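You operate a simulated robot arm through the tools that you are given. There is no shell and no other tool. Be economical: measure what you need, move in short steps, check, and stop when the job is done.

You are at the controls of a simulated robot arm. One attempt, no reset.

## Task
Take the orange rag and put it on top of the clear headlamp lens.

The check looks at the end state, three seconds after you hand in, the way a careful person would. Anything else that was tipped, shoved, dropped, spilled or broken makes it a failure.

## Robot
A 5-joint arm with a two-finger parallel gripper, fixed in place. Base frame: the origin is at the foot of the arm, x ahead of it, y to its left, z up; the work surface is at about z = 0. Readings come in cm, degrees, newtons and seconds.
With the tool pointing down near the work surface it reaches from about 26 to 68 cm from the base axis. Its first joint turns from -66.0 to 66.0 degrees. The tool tilts only in the upright plane through the base axis and itself; it spins freely about its own axis. Payload 2.9 kg.
Tool frame: the origin (TCP) lies between the finger pads and is the grasp point; the fingertips stand 3 cm ahead of it; z points along the fingers, y is the line along which they close. The gripper opens to 11 cm. The fingers are 2 cm wide and 1 cm thick; the gripper's body (4.8 by 11.2 cm) begins 5.5 cm behind the TCP.
Orientation is told as [roll, pitch, yaw] about the base's x, y, z axes, in that order, counted from this pose: with the fingers straight down and closing along the base's y, the tool's x points along the base's -x, its y along +y and its z along -z.

## Interface
- The arm moves only by the tool drive_tool. Its arguments are lists of equal length, an entry for each row: "fingers": the finger opening in cm, from 0 to 11; "delta_pos": the shift along the tool's x, y, z in units of 100 mm (1.0 is 100 mm), a list of three; "yaw": the turn about the tool's z in units of 60 degrees (1.0 is 60 degrees). In form: {"fingers": [fingers, ...], "delta_pos": [[dx, dy, dz], ...], "yaw": [yaw, ...]}. A call has 1 to 10 rows; each row is the pose to reach, as a shift and turn from the pose commanded when the call began, along the tool's axes at that moment. A call with a number of a shift or a turn outside -1 to 1 is refused whole. Each row takes 0.2 s and may step no farther than 5 cm and 8.6 degrees from the row before; otherwise, or with a gripper value out of range, the whole call is refused. A pose out of reach is approached as far as the arm can. The call stops where the force on the tool passes 40 N (or 10 N more than at its start, if that is more) or the arm is blocked; 0.2 s more then pass. The fingers move at their own pace (about 10.8 cm/s each) and stop on an object; they squeeze with about 41 N. The grip force told is the motor's: it shows also when the fingers shut on nothing. Time passes only in rows, and 0.2 s behind the last, so rows that repeat a pose let the fingers close. The reply holds the time, the measured pose of the TCP, the force on the tool along the base axes, the opening and the grip force, in the units named above and with some noise.
- Cameras (640 x 400 px; columns grow to the right, rows downward): "scene" is fixed at [2.32, -44.73, 59.42]; the picture's right is [0.86, -0.51, 0.00], its down [-0.34, -0.57, -0.75] and it looks along [0.38, 0.65, -0.66] (base axes); focal length 318 px, centre (320, 200). "wrist" rides on the gripper at [7.2, 1.7, -10.3] in the tool frame; the picture's right is [-0.23, 0.97, 0.00], its down [-0.76, -0.18, -0.62] and it looks along [-0.61, -0.14, 0.78] (tool axes); focal length 222 px, centre (320, 200). There is no depth. A picture from a camera that has moved, and an enlarged one, comes with that camera's place and axes in the base frame and with its lens.
- camera(camera): a new picture of that camera. No time passes.
- close_up(camera, box): a new picture of the part [left, top, right, bottom] of that camera's present view, enlarged. No time passes.
- job_done(): hands the job in; it is judged then, once.

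Go step by step. Nothing tells you positions but the pictures and the camera data: compare them with the known pose of the tool, close in by small moves and look again before you grip or let go. The budget is 90 turns and 46 pictures, counting those below and the enlarged ones. Unless the task says otherwise, let go and move clear before handing in, and close with one line.

The tools are called after "Request:" as a command line: name --argument value ..., lists and objects as JSON in quotes. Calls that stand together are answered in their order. drive_tool: Moves the arm, as the interface text tells. Its arguments: {"type":"object","properties":{"fingers":{"type":"array"},"delta_pos":{"type":"array"},"yaw":{"type":"array"}},"required":["fingers","delta_pos","yaw"]} The other tools are called the same way: camera (camera) takes a picture; close_up (camera, box) takes an enlarged picture of a part of a camera's view; job_done () hands the job in.

At the start:

```text
time_s: 0.0
ee_pos: [38.75, 3.0, 23.41]
orientation: [0.0, 0.1, 0.0]
ft_force: [0.5, -1.0, 0.5]
finger_gap: 10.99
gripper_force: 0.0
```

scene: 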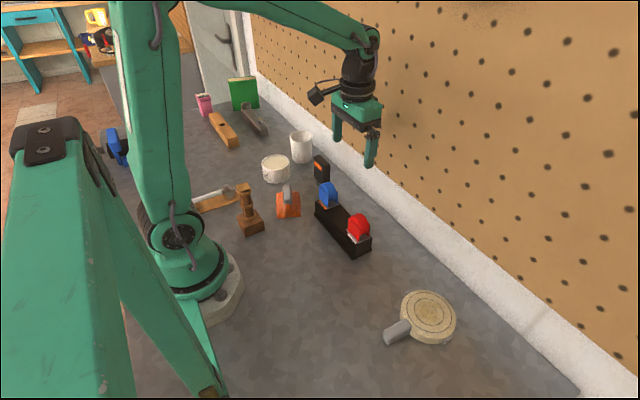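
wrist: 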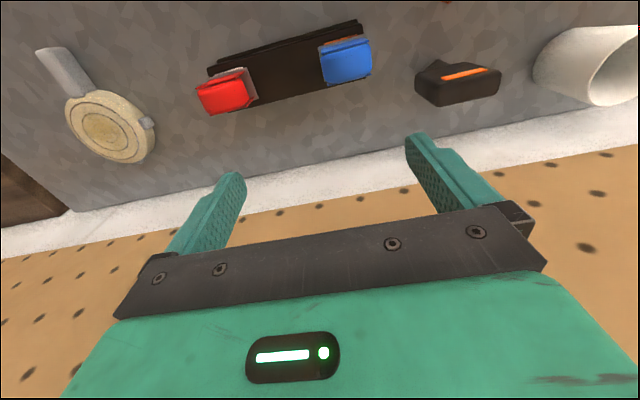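

I see a workbench with several small items; I need to identify the orange rag and the clear headlamp lens. I'll take enlarged views first.

Request:
close_up --camera "scene" --box '[180, 130, 380, 260]'

Request:
close_up --camera "scene" --box '[180, 60, 340, 160]'

Request:
close_up --camera "scene" --box '[360, 270, 480, 360]'

```text
3.08 times, centred on (280, 195) of scene
camera zoom: at [2.32, -44.73, 59.42], right [0.86, -0.51, 0.0], down [-0.34, -0.57, -0.75], along [0.38, 0.65, -0.66], focal length 979 px, centre (443, 215)
```

zoom: 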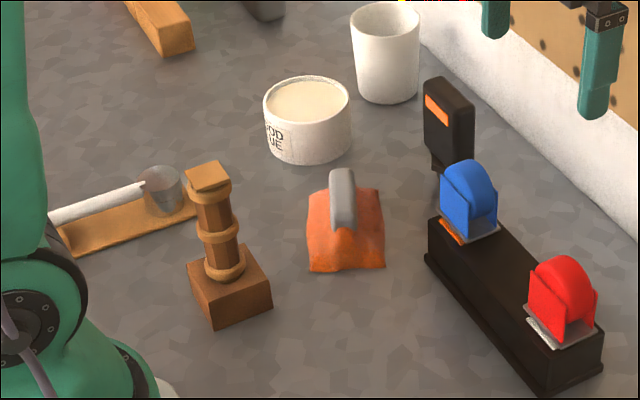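

```text
4.00 times, centred on (260, 110) of scene
camera zoom: at [2.32, -44.73, 59.42], right [0.86, -0.51, 0.0], down [-0.34, -0.57, -0.75], along [0.38, 0.65, -0.66], focal length 1272 px, centre (560, 560)
```

zoom: 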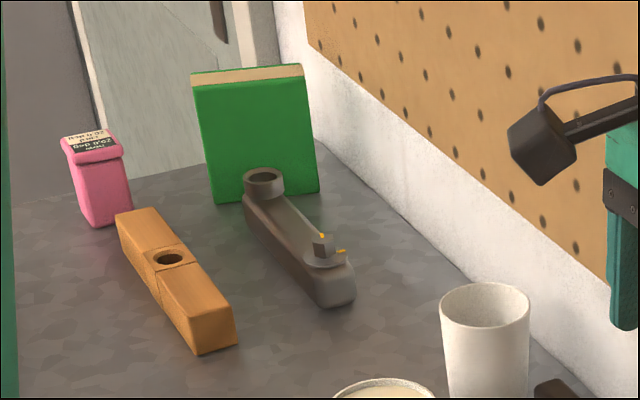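

```text
4.44 times, centred on (420, 315) of scene
camera zoom: at [2.32, -44.73, 59.42], right [0.86, -0.51, 0.0], down [-0.34, -0.57, -0.75], along [0.38, 0.65, -0.66], focal length 1414 px, centre (-124, -311)
```

zoom: 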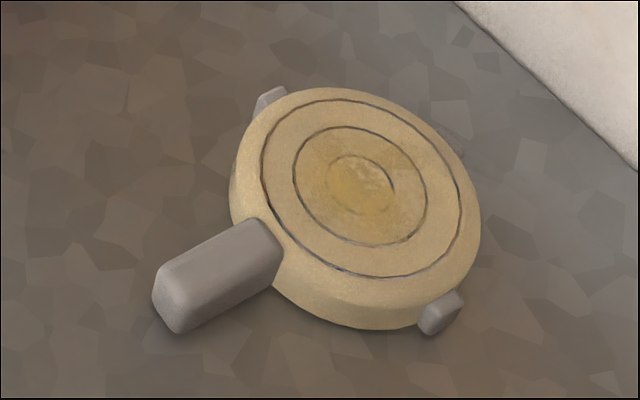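

The orange rag (with a grey piece on it) is near (27, 14), and the lens disc is near (35.5, -28). I move above the rag, staying high, to look at it from the wrist.

Request:
drive_tool --fingers '[11, 11, 11, 11]' --delta_pos '[[0.25, 0.25, 0], [0.5, 0.5, 0], [0.75, 0.75, 0], [1.0, 1.0, 0]]' --yaw '[0, 0, 0, 0]'

Request:
camera --camera "wrist"

Request:
camera --camera "scene"

```text
time_s: 1.0
ee_pos: [28.58, 13.1, 23.37]
orientation: [0.0, -0.1, 0.0]
ft_force: [-0.6, -0.2, 0.7]
finger_gap: 11.03
gripper_force: 0.0
```

```text
40 pictures are left
camera wrist: at [21.28, 14.75, 33.85], right [0.23, 0.97, 0.0], down [0.76, -0.18, 0.62], along [0.61, -0.14, -0.78], focal length 222 px, centre (320, 200)
```

wrist: 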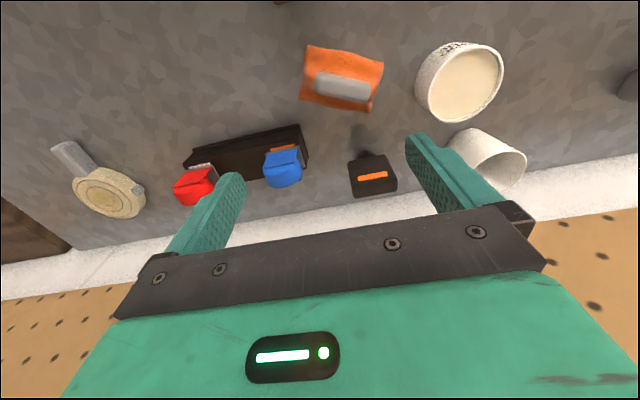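

```text
39 pictures are left
```

scene: 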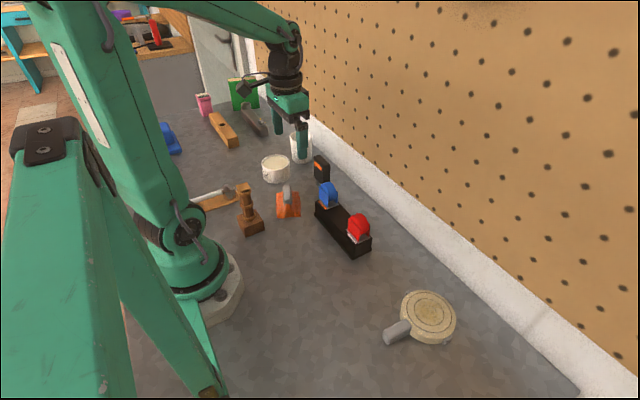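

Request:
close_up --camera "wrist" --box '[270, 20, 430, 140]'

Request:
close_up --camera "wrist" --box '[30, 100, 270, 250]'

Request:
close_up --camera "scene" --box '[260, 170, 320, 230]'

```text
3.33 times, centred on (350, 80) of wrist
camera zoom: at [21.28, 14.75, 33.85], right [0.23, 0.97, 0.0], down [0.76, -0.18, 0.62], along [0.61, -0.14, -0.78], focal length 740 px, centre (220, 600)
```

zoom: 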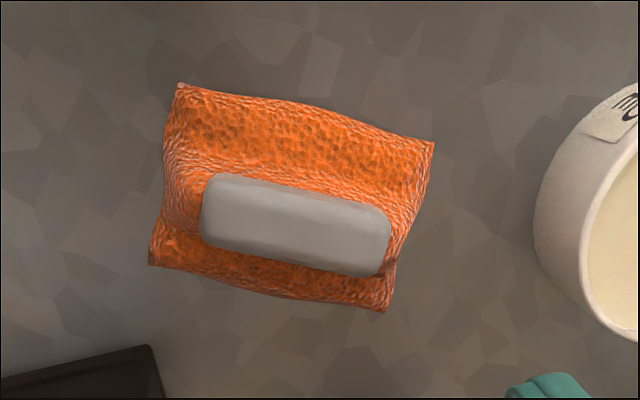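

```text
2.67 times, centred on (150, 175) of wrist
camera zoom: at [21.28, 14.75, 33.85], right [0.23, 0.97, 0.0], down [0.76, -0.18, 0.62], along [0.61, -0.14, -0.78], focal length 592 px, centre (773, 267)
```

zoom: 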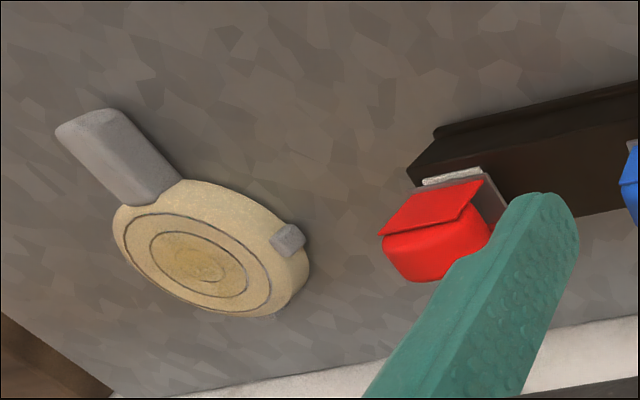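

```text
6.67 times, centred on (290, 200) of scene
camera zoom: at [2.32, -44.74, 59.42], right [0.86, -0.51, 0.0], down [-0.34, -0.57, -0.75], along [0.38, 0.65, -0.66], focal length 2120 px, centre (520, 200)
```

zoom: 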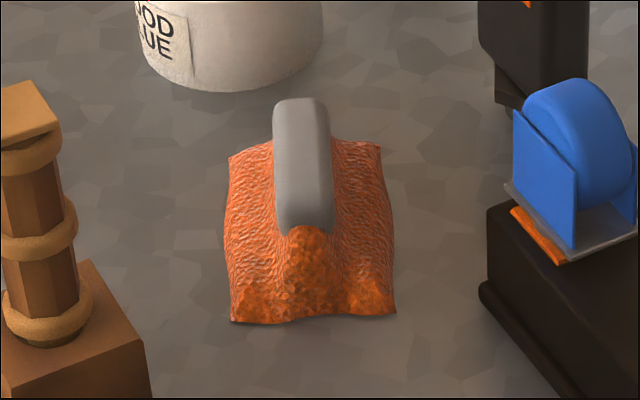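

The rag is a cloth with a grey grip bar along its ridge, centred near (28, 16.2), bar top z ≈ 4, running about 67° from x. I turn the tool so the fingers close across it and centre above it.

Request:
drive_tool --fingers '[8, 6, 6, 6, 6, 6, 6]' --delta_pos '[[0.01, 0.05, 0], [0.02, 0.1, 0], [0.03, 0.15, 0], [0.04, 0.2, 0], [0.05, 0.25, 0], [0.055, 0.28, 0], [0.058, 0.306, 0]]' --yaw '[-0.14, -0.28, -0.42, -0.56, -0.7, -0.84, -0.98]'

Request:
drive_tool --fingers '[6, 6]' --delta_pos '[[0, 0, 0.3], [0, 0, 0.6]]' --yaw '[-0.133, -0.133]'

Request:
camera --camera "wrist"

Request:
camera --camera "scene"

```text
time_s: 2.6
ee_pos: [28.04, 16.11, 23.43]
orientation: [0.0, 0.0, 59.1]
ft_force: [0.2, 0.8, -0.3]
finger_gap: 5.99
gripper_force: 0.0
```

```text
time_s: 3.2
ee_pos: [28.12, 16.05, 17.39]
orientation: [0.0, -0.1, 66.9]
ft_force: [0.9, 0.5, 0.6]
finger_gap: 5.96
gripper_force: 0.1
```

```text
35 pictures are left
camera wrist: at [23.74, 10.09, 27.76], right [-0.81, 0.59, 0.0], down [0.46, 0.63, 0.62], along [0.37, 0.5, -0.78], focal length 222 px, centre (320, 200)
```

wrist: 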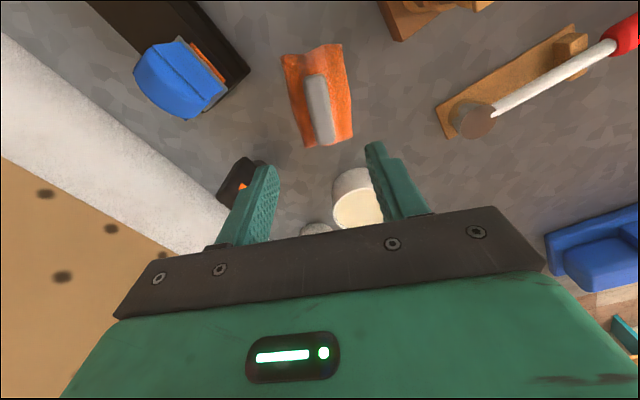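

```text
34 pictures are left
```

scene: 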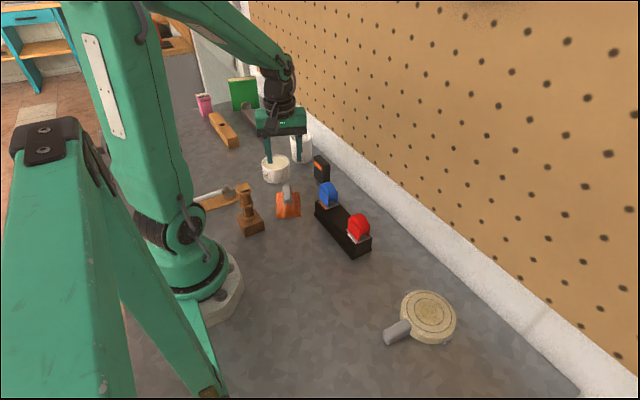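

Request:
close_up --camera "wrist" --box '[260, 30, 380, 160]'

```text
3.08 times, centred on (320, 95) of wrist
camera zoom: at [23.74, 10.09, 27.76], right [-0.81, 0.59, 0.0], down [0.46, 0.63, 0.62], along [0.37, 0.5, -0.78], focal length 684 px, centre (320, 523)
```

zoom: 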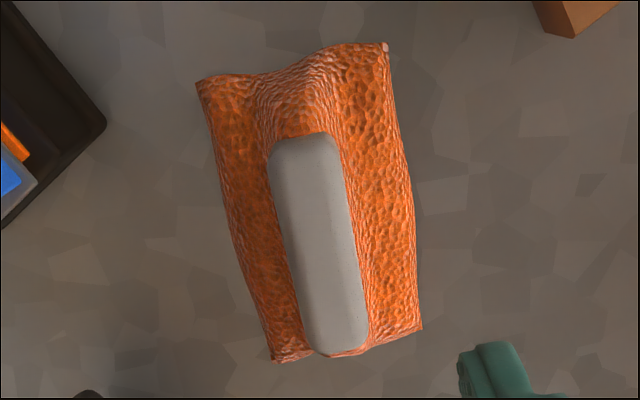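

The bar's centre and direction match the tool pose. I descend to TCP z≈6 and check from the side.

Request:
drive_tool --fingers '[5.5, 5.5, 5.5, 5.5]' --delta_pos '[[0, 0, 0.4], [0, 0, 0.8], [0, 0, 1.0], [0, 0, 1.0]]' --yaw '[0, 0, 0, 0]'

Request:
close_up --camera "scene" --box '[240, 130, 340, 230]'

Request:
camera --camera "wrist"

```text
time_s: 4.2
ee_pos: [28.23, 16.01, 7.35]
orientation: [0.0, 0.0, 66.8]
ft_force: [0.6, -0.9, 0.4]
finger_gap: 5.53
gripper_force: 0.0
```

```text
4.00 times, centred on (290, 180) of scene
camera zoom: at [2.32, -44.73, 59.42], right [0.86, -0.51, 0.0], down [-0.34, -0.57, -0.75], along [0.38, 0.65, -0.66], focal length 1272 px, centre (440, 280)
```

zoom: 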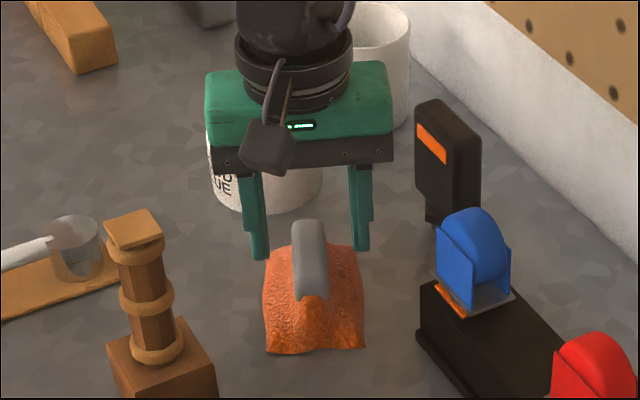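

```text
31 pictures are left
camera wrist: at [23.78, 9.99, 17.72], right [-0.81, 0.59, 0.0], down [0.46, 0.63, 0.62], along [0.37, 0.5, -0.78], focal length 222 px, centre (320, 200)
```

wrist: 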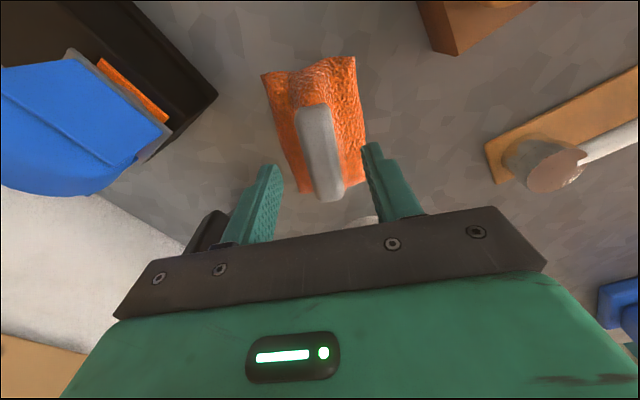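

Fingers straddle the bar cleanly. I descend so the tips reach about z≈2 and look again.

Request:
drive_tool --fingers '[5, 5, 5]' --delta_pos '[[0.01, 0, 0.1], [0.01, -0.01, 0.2], [0.01, -0.01, 0.25]]' --yaw '[0, 0, 0]'

Request:
close_up --camera "scene" --box '[250, 150, 330, 230]'

Request:
close_up --camera "wrist" --box '[220, 80, 420, 240]'

```text
time_s: 5.0
ee_pos: [28.13, 15.8, 4.7]
orientation: [-0.1, 0.0, 66.7]
ft_force: [0.0, 0.0, 0.5]
finger_gap: 5.01
gripper_force: 0.1
```

```text
5.00 times, centred on (290, 190) of scene
camera zoom: at [2.32, -44.73, 59.42], right [0.86, -0.51, 0.0], down [-0.34, -0.57, -0.75], along [0.38, 0.65, -0.66], focal length 1590 px, centre (470, 250)
```

zoom: 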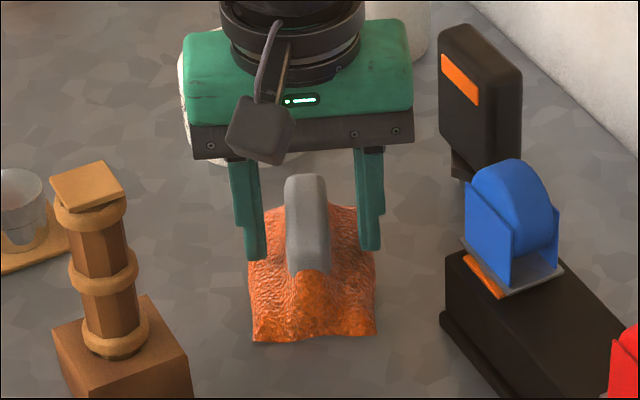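

```text
2.50 times, centred on (320, 160) of wrist
camera zoom: at [23.78, 9.87, 15.26], right [-0.81, 0.59, 0.0], down [0.46, 0.63, 0.62], along [0.37, 0.5, -0.78], focal length 555 px, centre (320, 300)
```

zoom: 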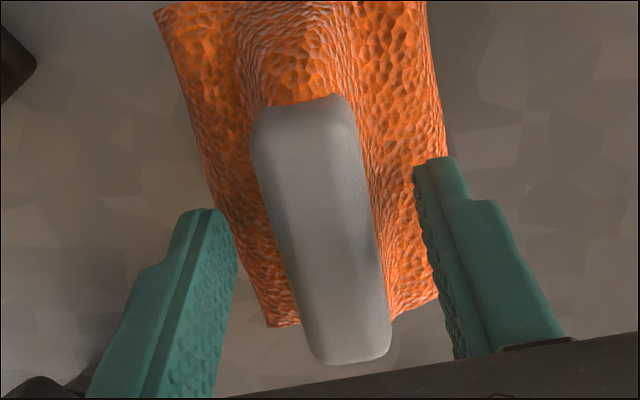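

Bar is centred between the fingers. I close on it.

Request:
drive_tool --fingers '[3, 1.5, 1.0, 1.0, 1.0]' --delta_pos '[[0, 0, 0], [0, 0, 0], [0, 0, 0], [0, 0, 0], [0, 0, 0]]' --yaw '[0, 0, 0, 0, 0]'

Request:
close_up --camera "wrist" --box '[220, 80, 420, 240]'

```text
time_s: 6.2
ee_pos: [28.15, 15.86, 4.91]
orientation: [0.0, 0.0, 66.9]
ft_force: [0.1, -0.1, -0.4]
finger_gap: 2.13
gripper_force: 40.1
```

```text
2.50 times, centred on (320, 160) of wrist
camera zoom: at [23.78, 9.87, 15.28], right [-0.81, 0.59, 0.0], down [0.46, 0.63, 0.62], along [0.37, 0.5, -0.78], focal length 555 px, centre (320, 300)
```

zoom: 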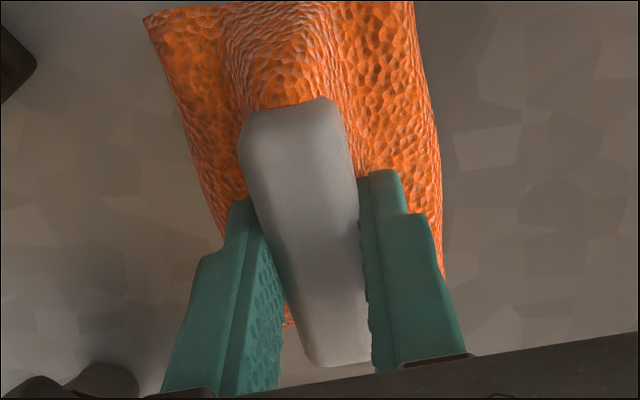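

Gripped at 2.1 cm. I lift a few cm and check that the cloth comes along.

Request:
drive_tool --fingers '[1, 1, 1, 1]' --delta_pos '[[0, 0, -0.1], [0, 0, -0.2], [0, 0, -0.35], [0, 0, -0.5]]' --yaw '[0, 0, 0, 0]'

Request:
close_up --camera "scene" --box '[240, 130, 340, 230]'

```text
time_s: 7.2
ee_pos: [28.11, 15.95, 10.07]
orientation: [0.0, 0.0, 66.8]
ft_force: [0.6, -0.1, -0.8]
finger_gap: 2.11
gripper_force: 40.8
```

```text
4.00 times, centred on (290, 180) of scene
camera zoom: at [2.32, -44.73, 59.42], right [0.86, -0.51, 0.0], down [-0.34, -0.57, -0.75], along [0.38, 0.65, -0.66], focal length 1272 px, centre (440, 280)
```

zoom: 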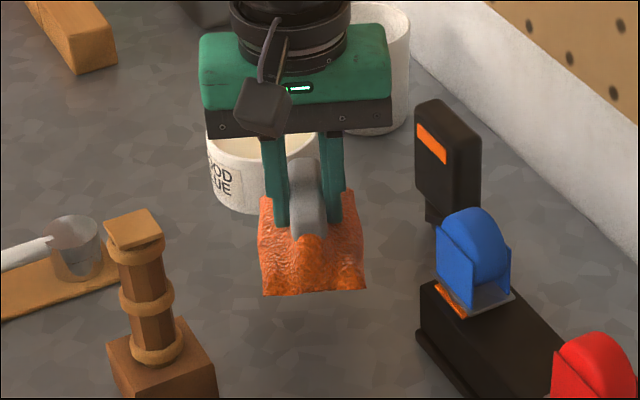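

The cloth lifts as one piece with the bar. I raise it higher and carry it toward the lens.

Request:
drive_tool --fingers '[1, 1, 1, 1]' --delta_pos '[[0, 0, -0.3], [0, 0, -0.6], [0, 0, -0.9], [0, 0, -1.0]]' --yaw '[0, 0, 0, 0]'

Request:
drive_tool --fingers '[1, 1, 1, 1]' --delta_pos '[[0.23, -0.155, 0], [0.46, -0.31, 0], [0.69, -0.465, 0], [0.92, -0.62, 0]]' --yaw '[0, 0, 0, 0]'

Request:
drive_tool --fingers '[1, 1, 1, 1]' --delta_pos '[[0.23, -0.155, 0], [0.46, -0.31, 0], [0.69, -0.465, 0], [0.92, -0.62, 0]]' --yaw '[0, 0, 0, 0]'

Request:
drive_tool --fingers '[1, 1, 1, 1]' --delta_pos '[[0.23, -0.155, 0], [0.46, -0.31, 0], [0.69, -0.465, 0], [0.92, -0.62, 0]]' --yaw '[0, 0, 0, 0]'

Request:
camera --camera "scene"

Request:
camera --camera "wrist"

```text
time_s: 8.2
ee_pos: [28.36, 16.0, 20.03]
orientation: [0.1, 0.1, 66.7]
ft_force: [1.0, -0.4, -0.8]
finger_gap: 2.12
gripper_force: 41.5
```

```text
time_s: 9.2
ee_pos: [30.29, 5.01, 19.92]
orientation: [0.0, 0.0, 66.7]
ft_force: [-0.5, 0.5, -0.7]
finger_gap: 2.12
gripper_force: 40.6
```

```text
time_s: 10.2
ee_pos: [32.46, -5.94, 20.01]
orientation: [-0.1, 0.0, 66.8]
ft_force: [-0.3, 0.7, 0.5]
finger_gap: 2.09
gripper_force: 41.3
```

```text
time_s: 11.2
ee_pos: [34.59, -16.72, 20.01]
orientation: [0.1, 0.0, 66.8]
ft_force: [-0.5, 0.3, -0.2]
finger_gap: 2.08
gripper_force: 40.9
```

```text
26 pictures are left
```

scene: 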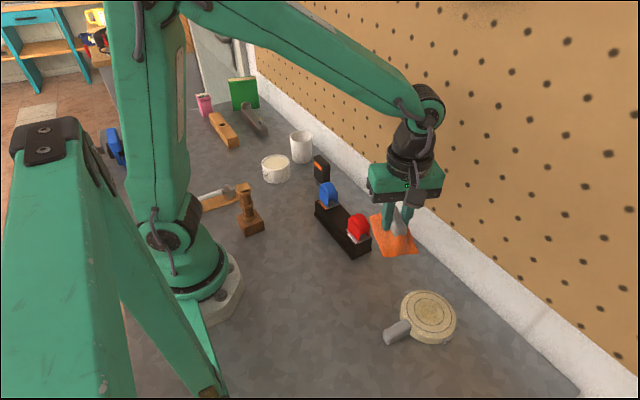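

```text
25 pictures are left
camera wrist: at [30.14, -22.85, 30.48], right [-0.81, 0.59, 0.0], down [0.46, 0.63, 0.62], along [0.37, 0.5, -0.78], focal length 222 px, centre (320, 200)
```

wrist: 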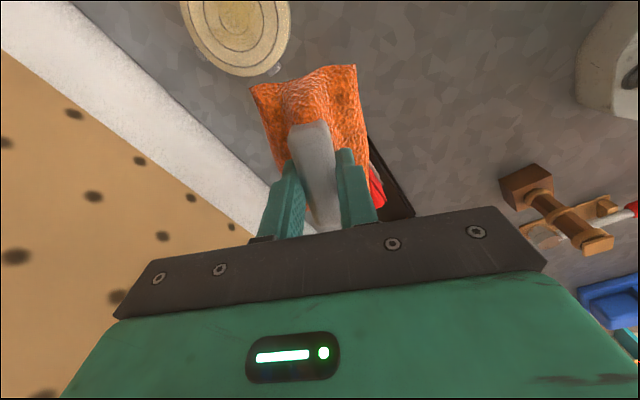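

The lens centre triangulates to about (36.4, -27.8), top near z≈2.8. I move over it and check alignment.

Request:
drive_tool --fingers '[1, 1, 1, 1, 1]' --delta_pos '[[0.235, -0.15, 0], [0.47, -0.3, 0], [0.7, -0.45, 0], [0.94, -0.605, 0], [0.94, -0.605, 0.4]]' --yaw '[0, 0, 0, 0, 0]'

Request:
close_up --camera "scene" --box '[340, 200, 520, 360]'

Request:
camera --camera "wrist"

```text
time_s: 12.4
ee_pos: [36.22, -27.66, 15.85]
orientation: [0.0, 0.0, 66.8]
ft_force: [-1.0, 0.5, -0.2]
finger_gap: 2.11
gripper_force: 41.5
```

```text
2.50 times, centred on (430, 280) of scene
camera zoom: at [2.32, -44.74, 59.42], right [0.86, -0.51, 0.0], down [-0.34, -0.57, -0.75], along [0.38, 0.65, -0.66], focal length 795 px, centre (45, 0)
```

zoom: 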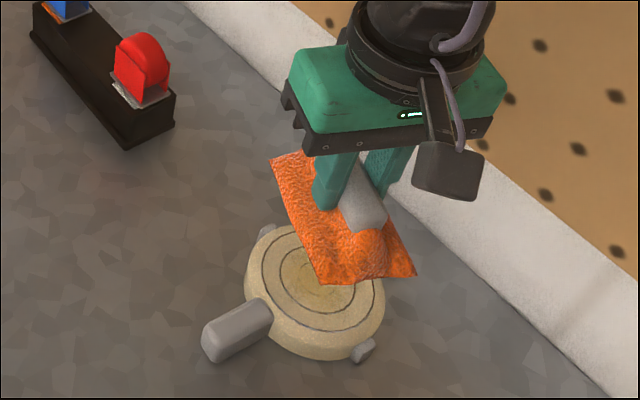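

```text
23 pictures are left
camera wrist: at [31.94, -33.68, 26.3], right [-0.81, 0.59, 0.0], down [0.46, 0.63, 0.62], along [0.37, 0.5, -0.78], focal length 222 px, centre (320, 200)
```

wrist: 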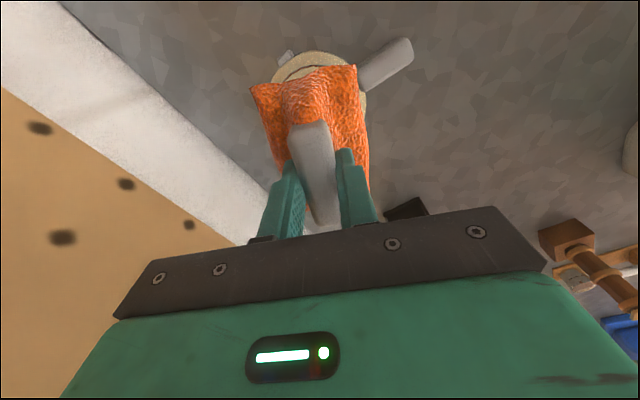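

Alignment looks right. I lower to just above the lens.

Request:
drive_tool --fingers '[1, 1, 1, 1, 1]' --delta_pos '[[0, 0, 0.25], [0, 0, 0.45], [0, 0, 0.6], [0, 0, 0.68], [0, 0, 0.68]]' --yaw '[0, 0, 0, 0, 0]'

Request:
close_up --camera "scene" --box '[370, 230, 490, 360]'

Request:
close_up --camera "wrist" --box '[200, 20, 440, 220]'

```text
time_s: 13.6
ee_pos: [36.25, -27.86, 9.03]
orientation: [0.0, 0.0, 66.8]
ft_force: [-0.4, -0.4, -0.3]
finger_gap: 2.14
gripper_force: 40.7
```

```text
3.08 times, centred on (430, 295) of scene
camera zoom: at [2.32, -44.73, 59.42], right [0.86, -0.51, 0.0], down [-0.34, -0.57, -0.75], along [0.38, 0.65, -0.66], focal length 979 px, centre (-18, -92)
```

zoom: 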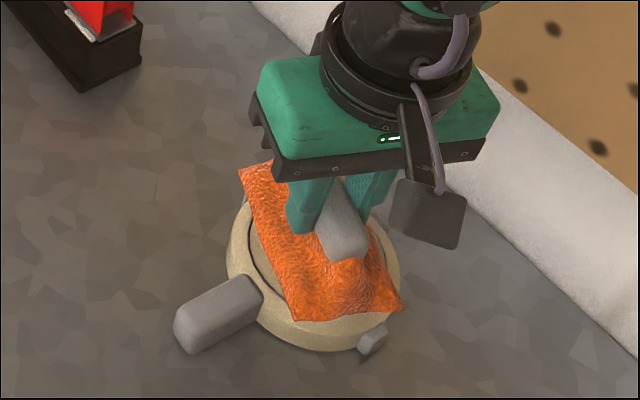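

```text
2.00 times, centred on (320, 120) of wrist
camera zoom: at [31.87, -33.8, 19.52], right [-0.81, 0.59, 0.0], down [0.46, 0.63, 0.62], along [0.37, 0.5, -0.78], focal length 444 px, centre (320, 360)
```

zoom: 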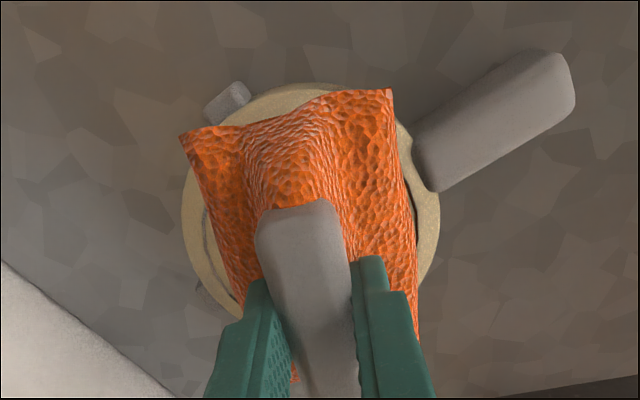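

The rag is centred on the disc with about a centimetre to go. I lower in small steps, watching the force.

Request:
drive_tool --fingers '[1, 1, 1, 1]' --delta_pos '[[0, 0, 0.03], [0, 0, 0.06], [0, 0, 0.09], [0, 0, 0.09]]' --yaw '[0, 0, 0, 0]'

Request:
drive_tool --fingers '[1, 1]' --delta_pos '[[0, 0, 0.02], [0, 0, 0.02]]' --yaw '[0, 0]'

Request:
close_up --camera "scene" --box '[370, 230, 490, 360]'

```text
time_s: 14.6
ee_pos: [36.28, -27.79, 8.22]
orientation: [-0.1, 0.0, 66.9]
ft_force: [0.6, -0.1, -0.7]
finger_gap: 2.11
gripper_force: 41.1
```

```text
time_s: 15.2
ee_pos: [36.36, -27.87, 7.96]
orientation: [0.1, -0.1, 66.8]
ft_force: [-0.3, -0.2, -0.7]
finger_gap: 2.12
gripper_force: 41.0
```

```text
3.08 times, centred on (430, 295) of scene
camera zoom: at [2.32, -44.73, 59.42], right [0.86, -0.51, 0.0], down [-0.34, -0.57, -0.75], along [0.38, 0.65, -0.66], focal length 979 px, centre (-18, -92)
```

zoom: 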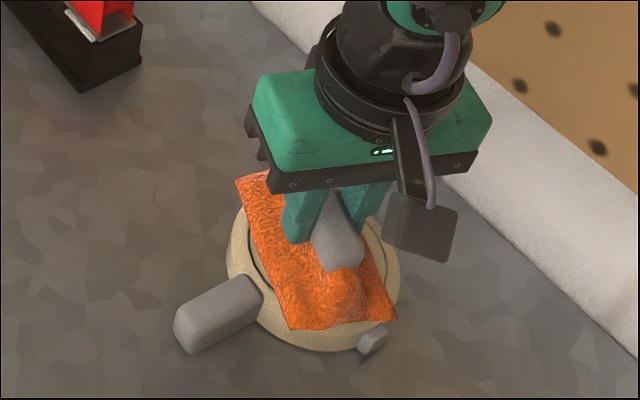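

No contact yet; I continue in 2–3 mm steps.

Request:
drive_tool --fingers '[1, 1]' --delta_pos '[[0, 0, 0.02], [0, 0, 0.02]]' --yaw '[0, 0]'

Request:
drive_tool --fingers '[1, 1]' --delta_pos '[[0, 0, 0.02], [0, 0, 0.02]]' --yaw '[0, 0]'

```text
time_s: 15.8
ee_pos: [36.11, -27.8, 7.63]
orientation: [-0.1, 0.1, 66.8]
ft_force: [0.6, 0.8, 0.4]
finger_gap: 2.1
gripper_force: 40.7
```

```text
time_s: 16.4
ee_pos: [36.29, -27.65, 7.6]
orientation: [0.0, -0.1, 66.8]
ft_force: [-3.3, 0.1, 12.3]
finger_gap: 2.13
gripper_force: 40.5
```

Contact: about 12 N upward. I ease off slightly, then open the fingers modestly and look.

Request:
drive_tool --fingers '[1, 2.6, 3.6, 4.5, 4.5]' --delta_pos '[[0, 0, -0.01], [0, 0, -0.01], [0, 0, -0.01], [0, 0, -0.01], [0, 0, -0.01]]' --yaw '[0, 0, 0, 0, 0]'

Request:
close_up --camera "scene" --box '[370, 230, 490, 360]'

Request:
close_up --camera "wrist" --box '[200, 20, 440, 220]'

```text
time_s: 17.6
ee_pos: [36.21, -27.88, 7.75]
orientation: [0.0, 0.0, 66.9]
ft_force: [-0.3, 0.9, -1.0]
finger_gap: 4.5
gripper_force: 0.0
```

```text
3.08 times, centred on (430, 295) of scene
camera zoom: at [2.32, -44.73, 59.42], right [0.86, -0.51, 0.0], down [-0.34, -0.57, -0.75], along [0.38, 0.65, -0.66], focal length 979 px, centre (-18, -92)
```

zoom: 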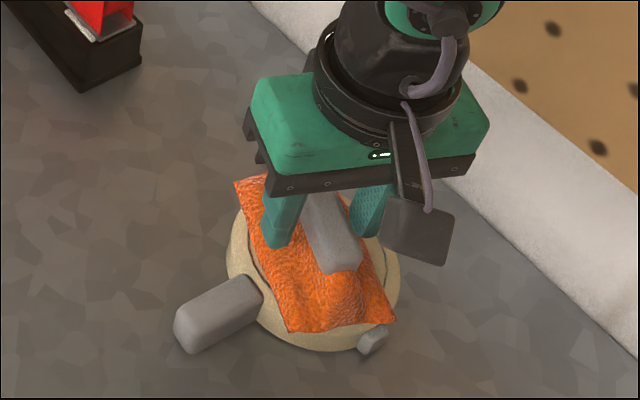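

```text
2.00 times, centred on (320, 120) of wrist
camera zoom: at [31.8, -33.77, 18.14], right [-0.81, 0.59, 0.0], down [0.46, 0.63, 0.62], along [0.37, 0.5, -0.78], focal length 444 px, centre (320, 360)
```

zoom: 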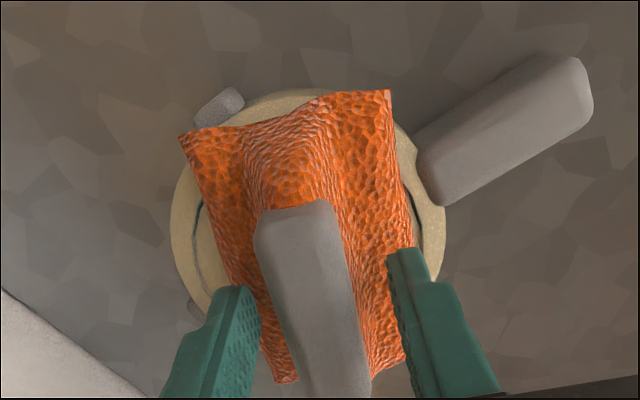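

The rag rests on the lens, released. I rise straight up and check.

Request:
drive_tool --fingers '[4.5, 4.5, 4.5, 4.5, 4.5]' --delta_pos '[[0, 0, -0.1], [0, 0, -0.25], [0, 0, -0.5], [0, 0, -0.8], [0, 0, -1.0]]' --yaw '[0, 0, 0, 0, 0]'

Request:
drive_tool --fingers '[4.5, 4.5, 4.5, 4.5]' --delta_pos '[[-0.3, 0, -0.1], [-0.6, 0, -0.3], [-0.9, 0, -0.4], [-1.0, 0, -0.4]]' --yaw '[0, 0, 0, 0]'

Request:
camera --camera "scene"

Request:
close_up --camera "scene" --box '[370, 260, 490, 360]'

```text
time_s: 18.8
ee_pos: [36.34, -27.76, 17.8]
orientation: [0.1, 0.0, 66.8]
ft_force: [-0.1, -0.2, -0.3]
finger_gap: 4.51
gripper_force: 0.1
```

```text
time_s: 19.8
ee_pos: [40.23, -18.59, 21.75]
orientation: [0.0, 0.0, 66.7]
ft_force: [-0.2, -0.1, -0.8]
finger_gap: 4.51
gripper_force: 0.0
```

```text
17 pictures are left
```

scene: 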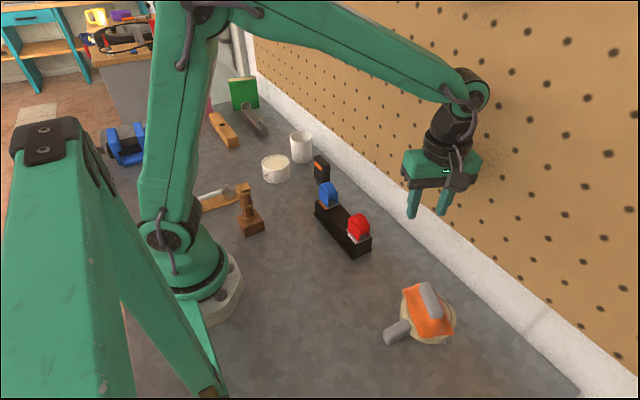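

```text
4.00 times, centred on (430, 310) of scene
camera zoom: at [2.32, -44.73, 59.42], right [0.86, -0.51, 0.0], down [-0.34, -0.57, -0.75], along [0.38, 0.65, -0.66], focal length 1272 px, centre (-120, -240)
```

zoom: 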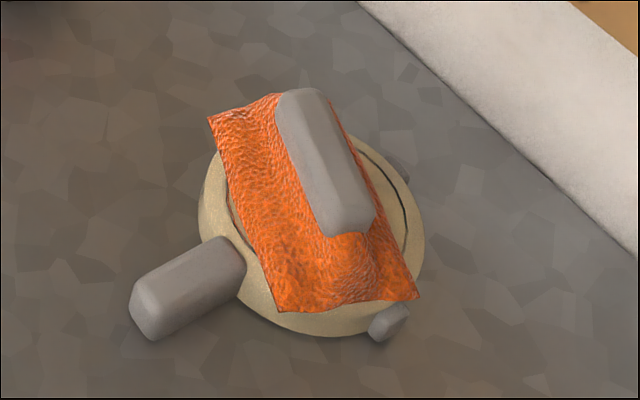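

The rag lies centred and stable on the lens, nothing else has moved, and the gripper is clear, so I hand in.

Request:
job_done

```text
The job is handed in.
```

The orange rag is resting on top of the headlamp lens. I took the pale yellow ringed disc to be the clear lens, since nothing else on the bench looked like one.
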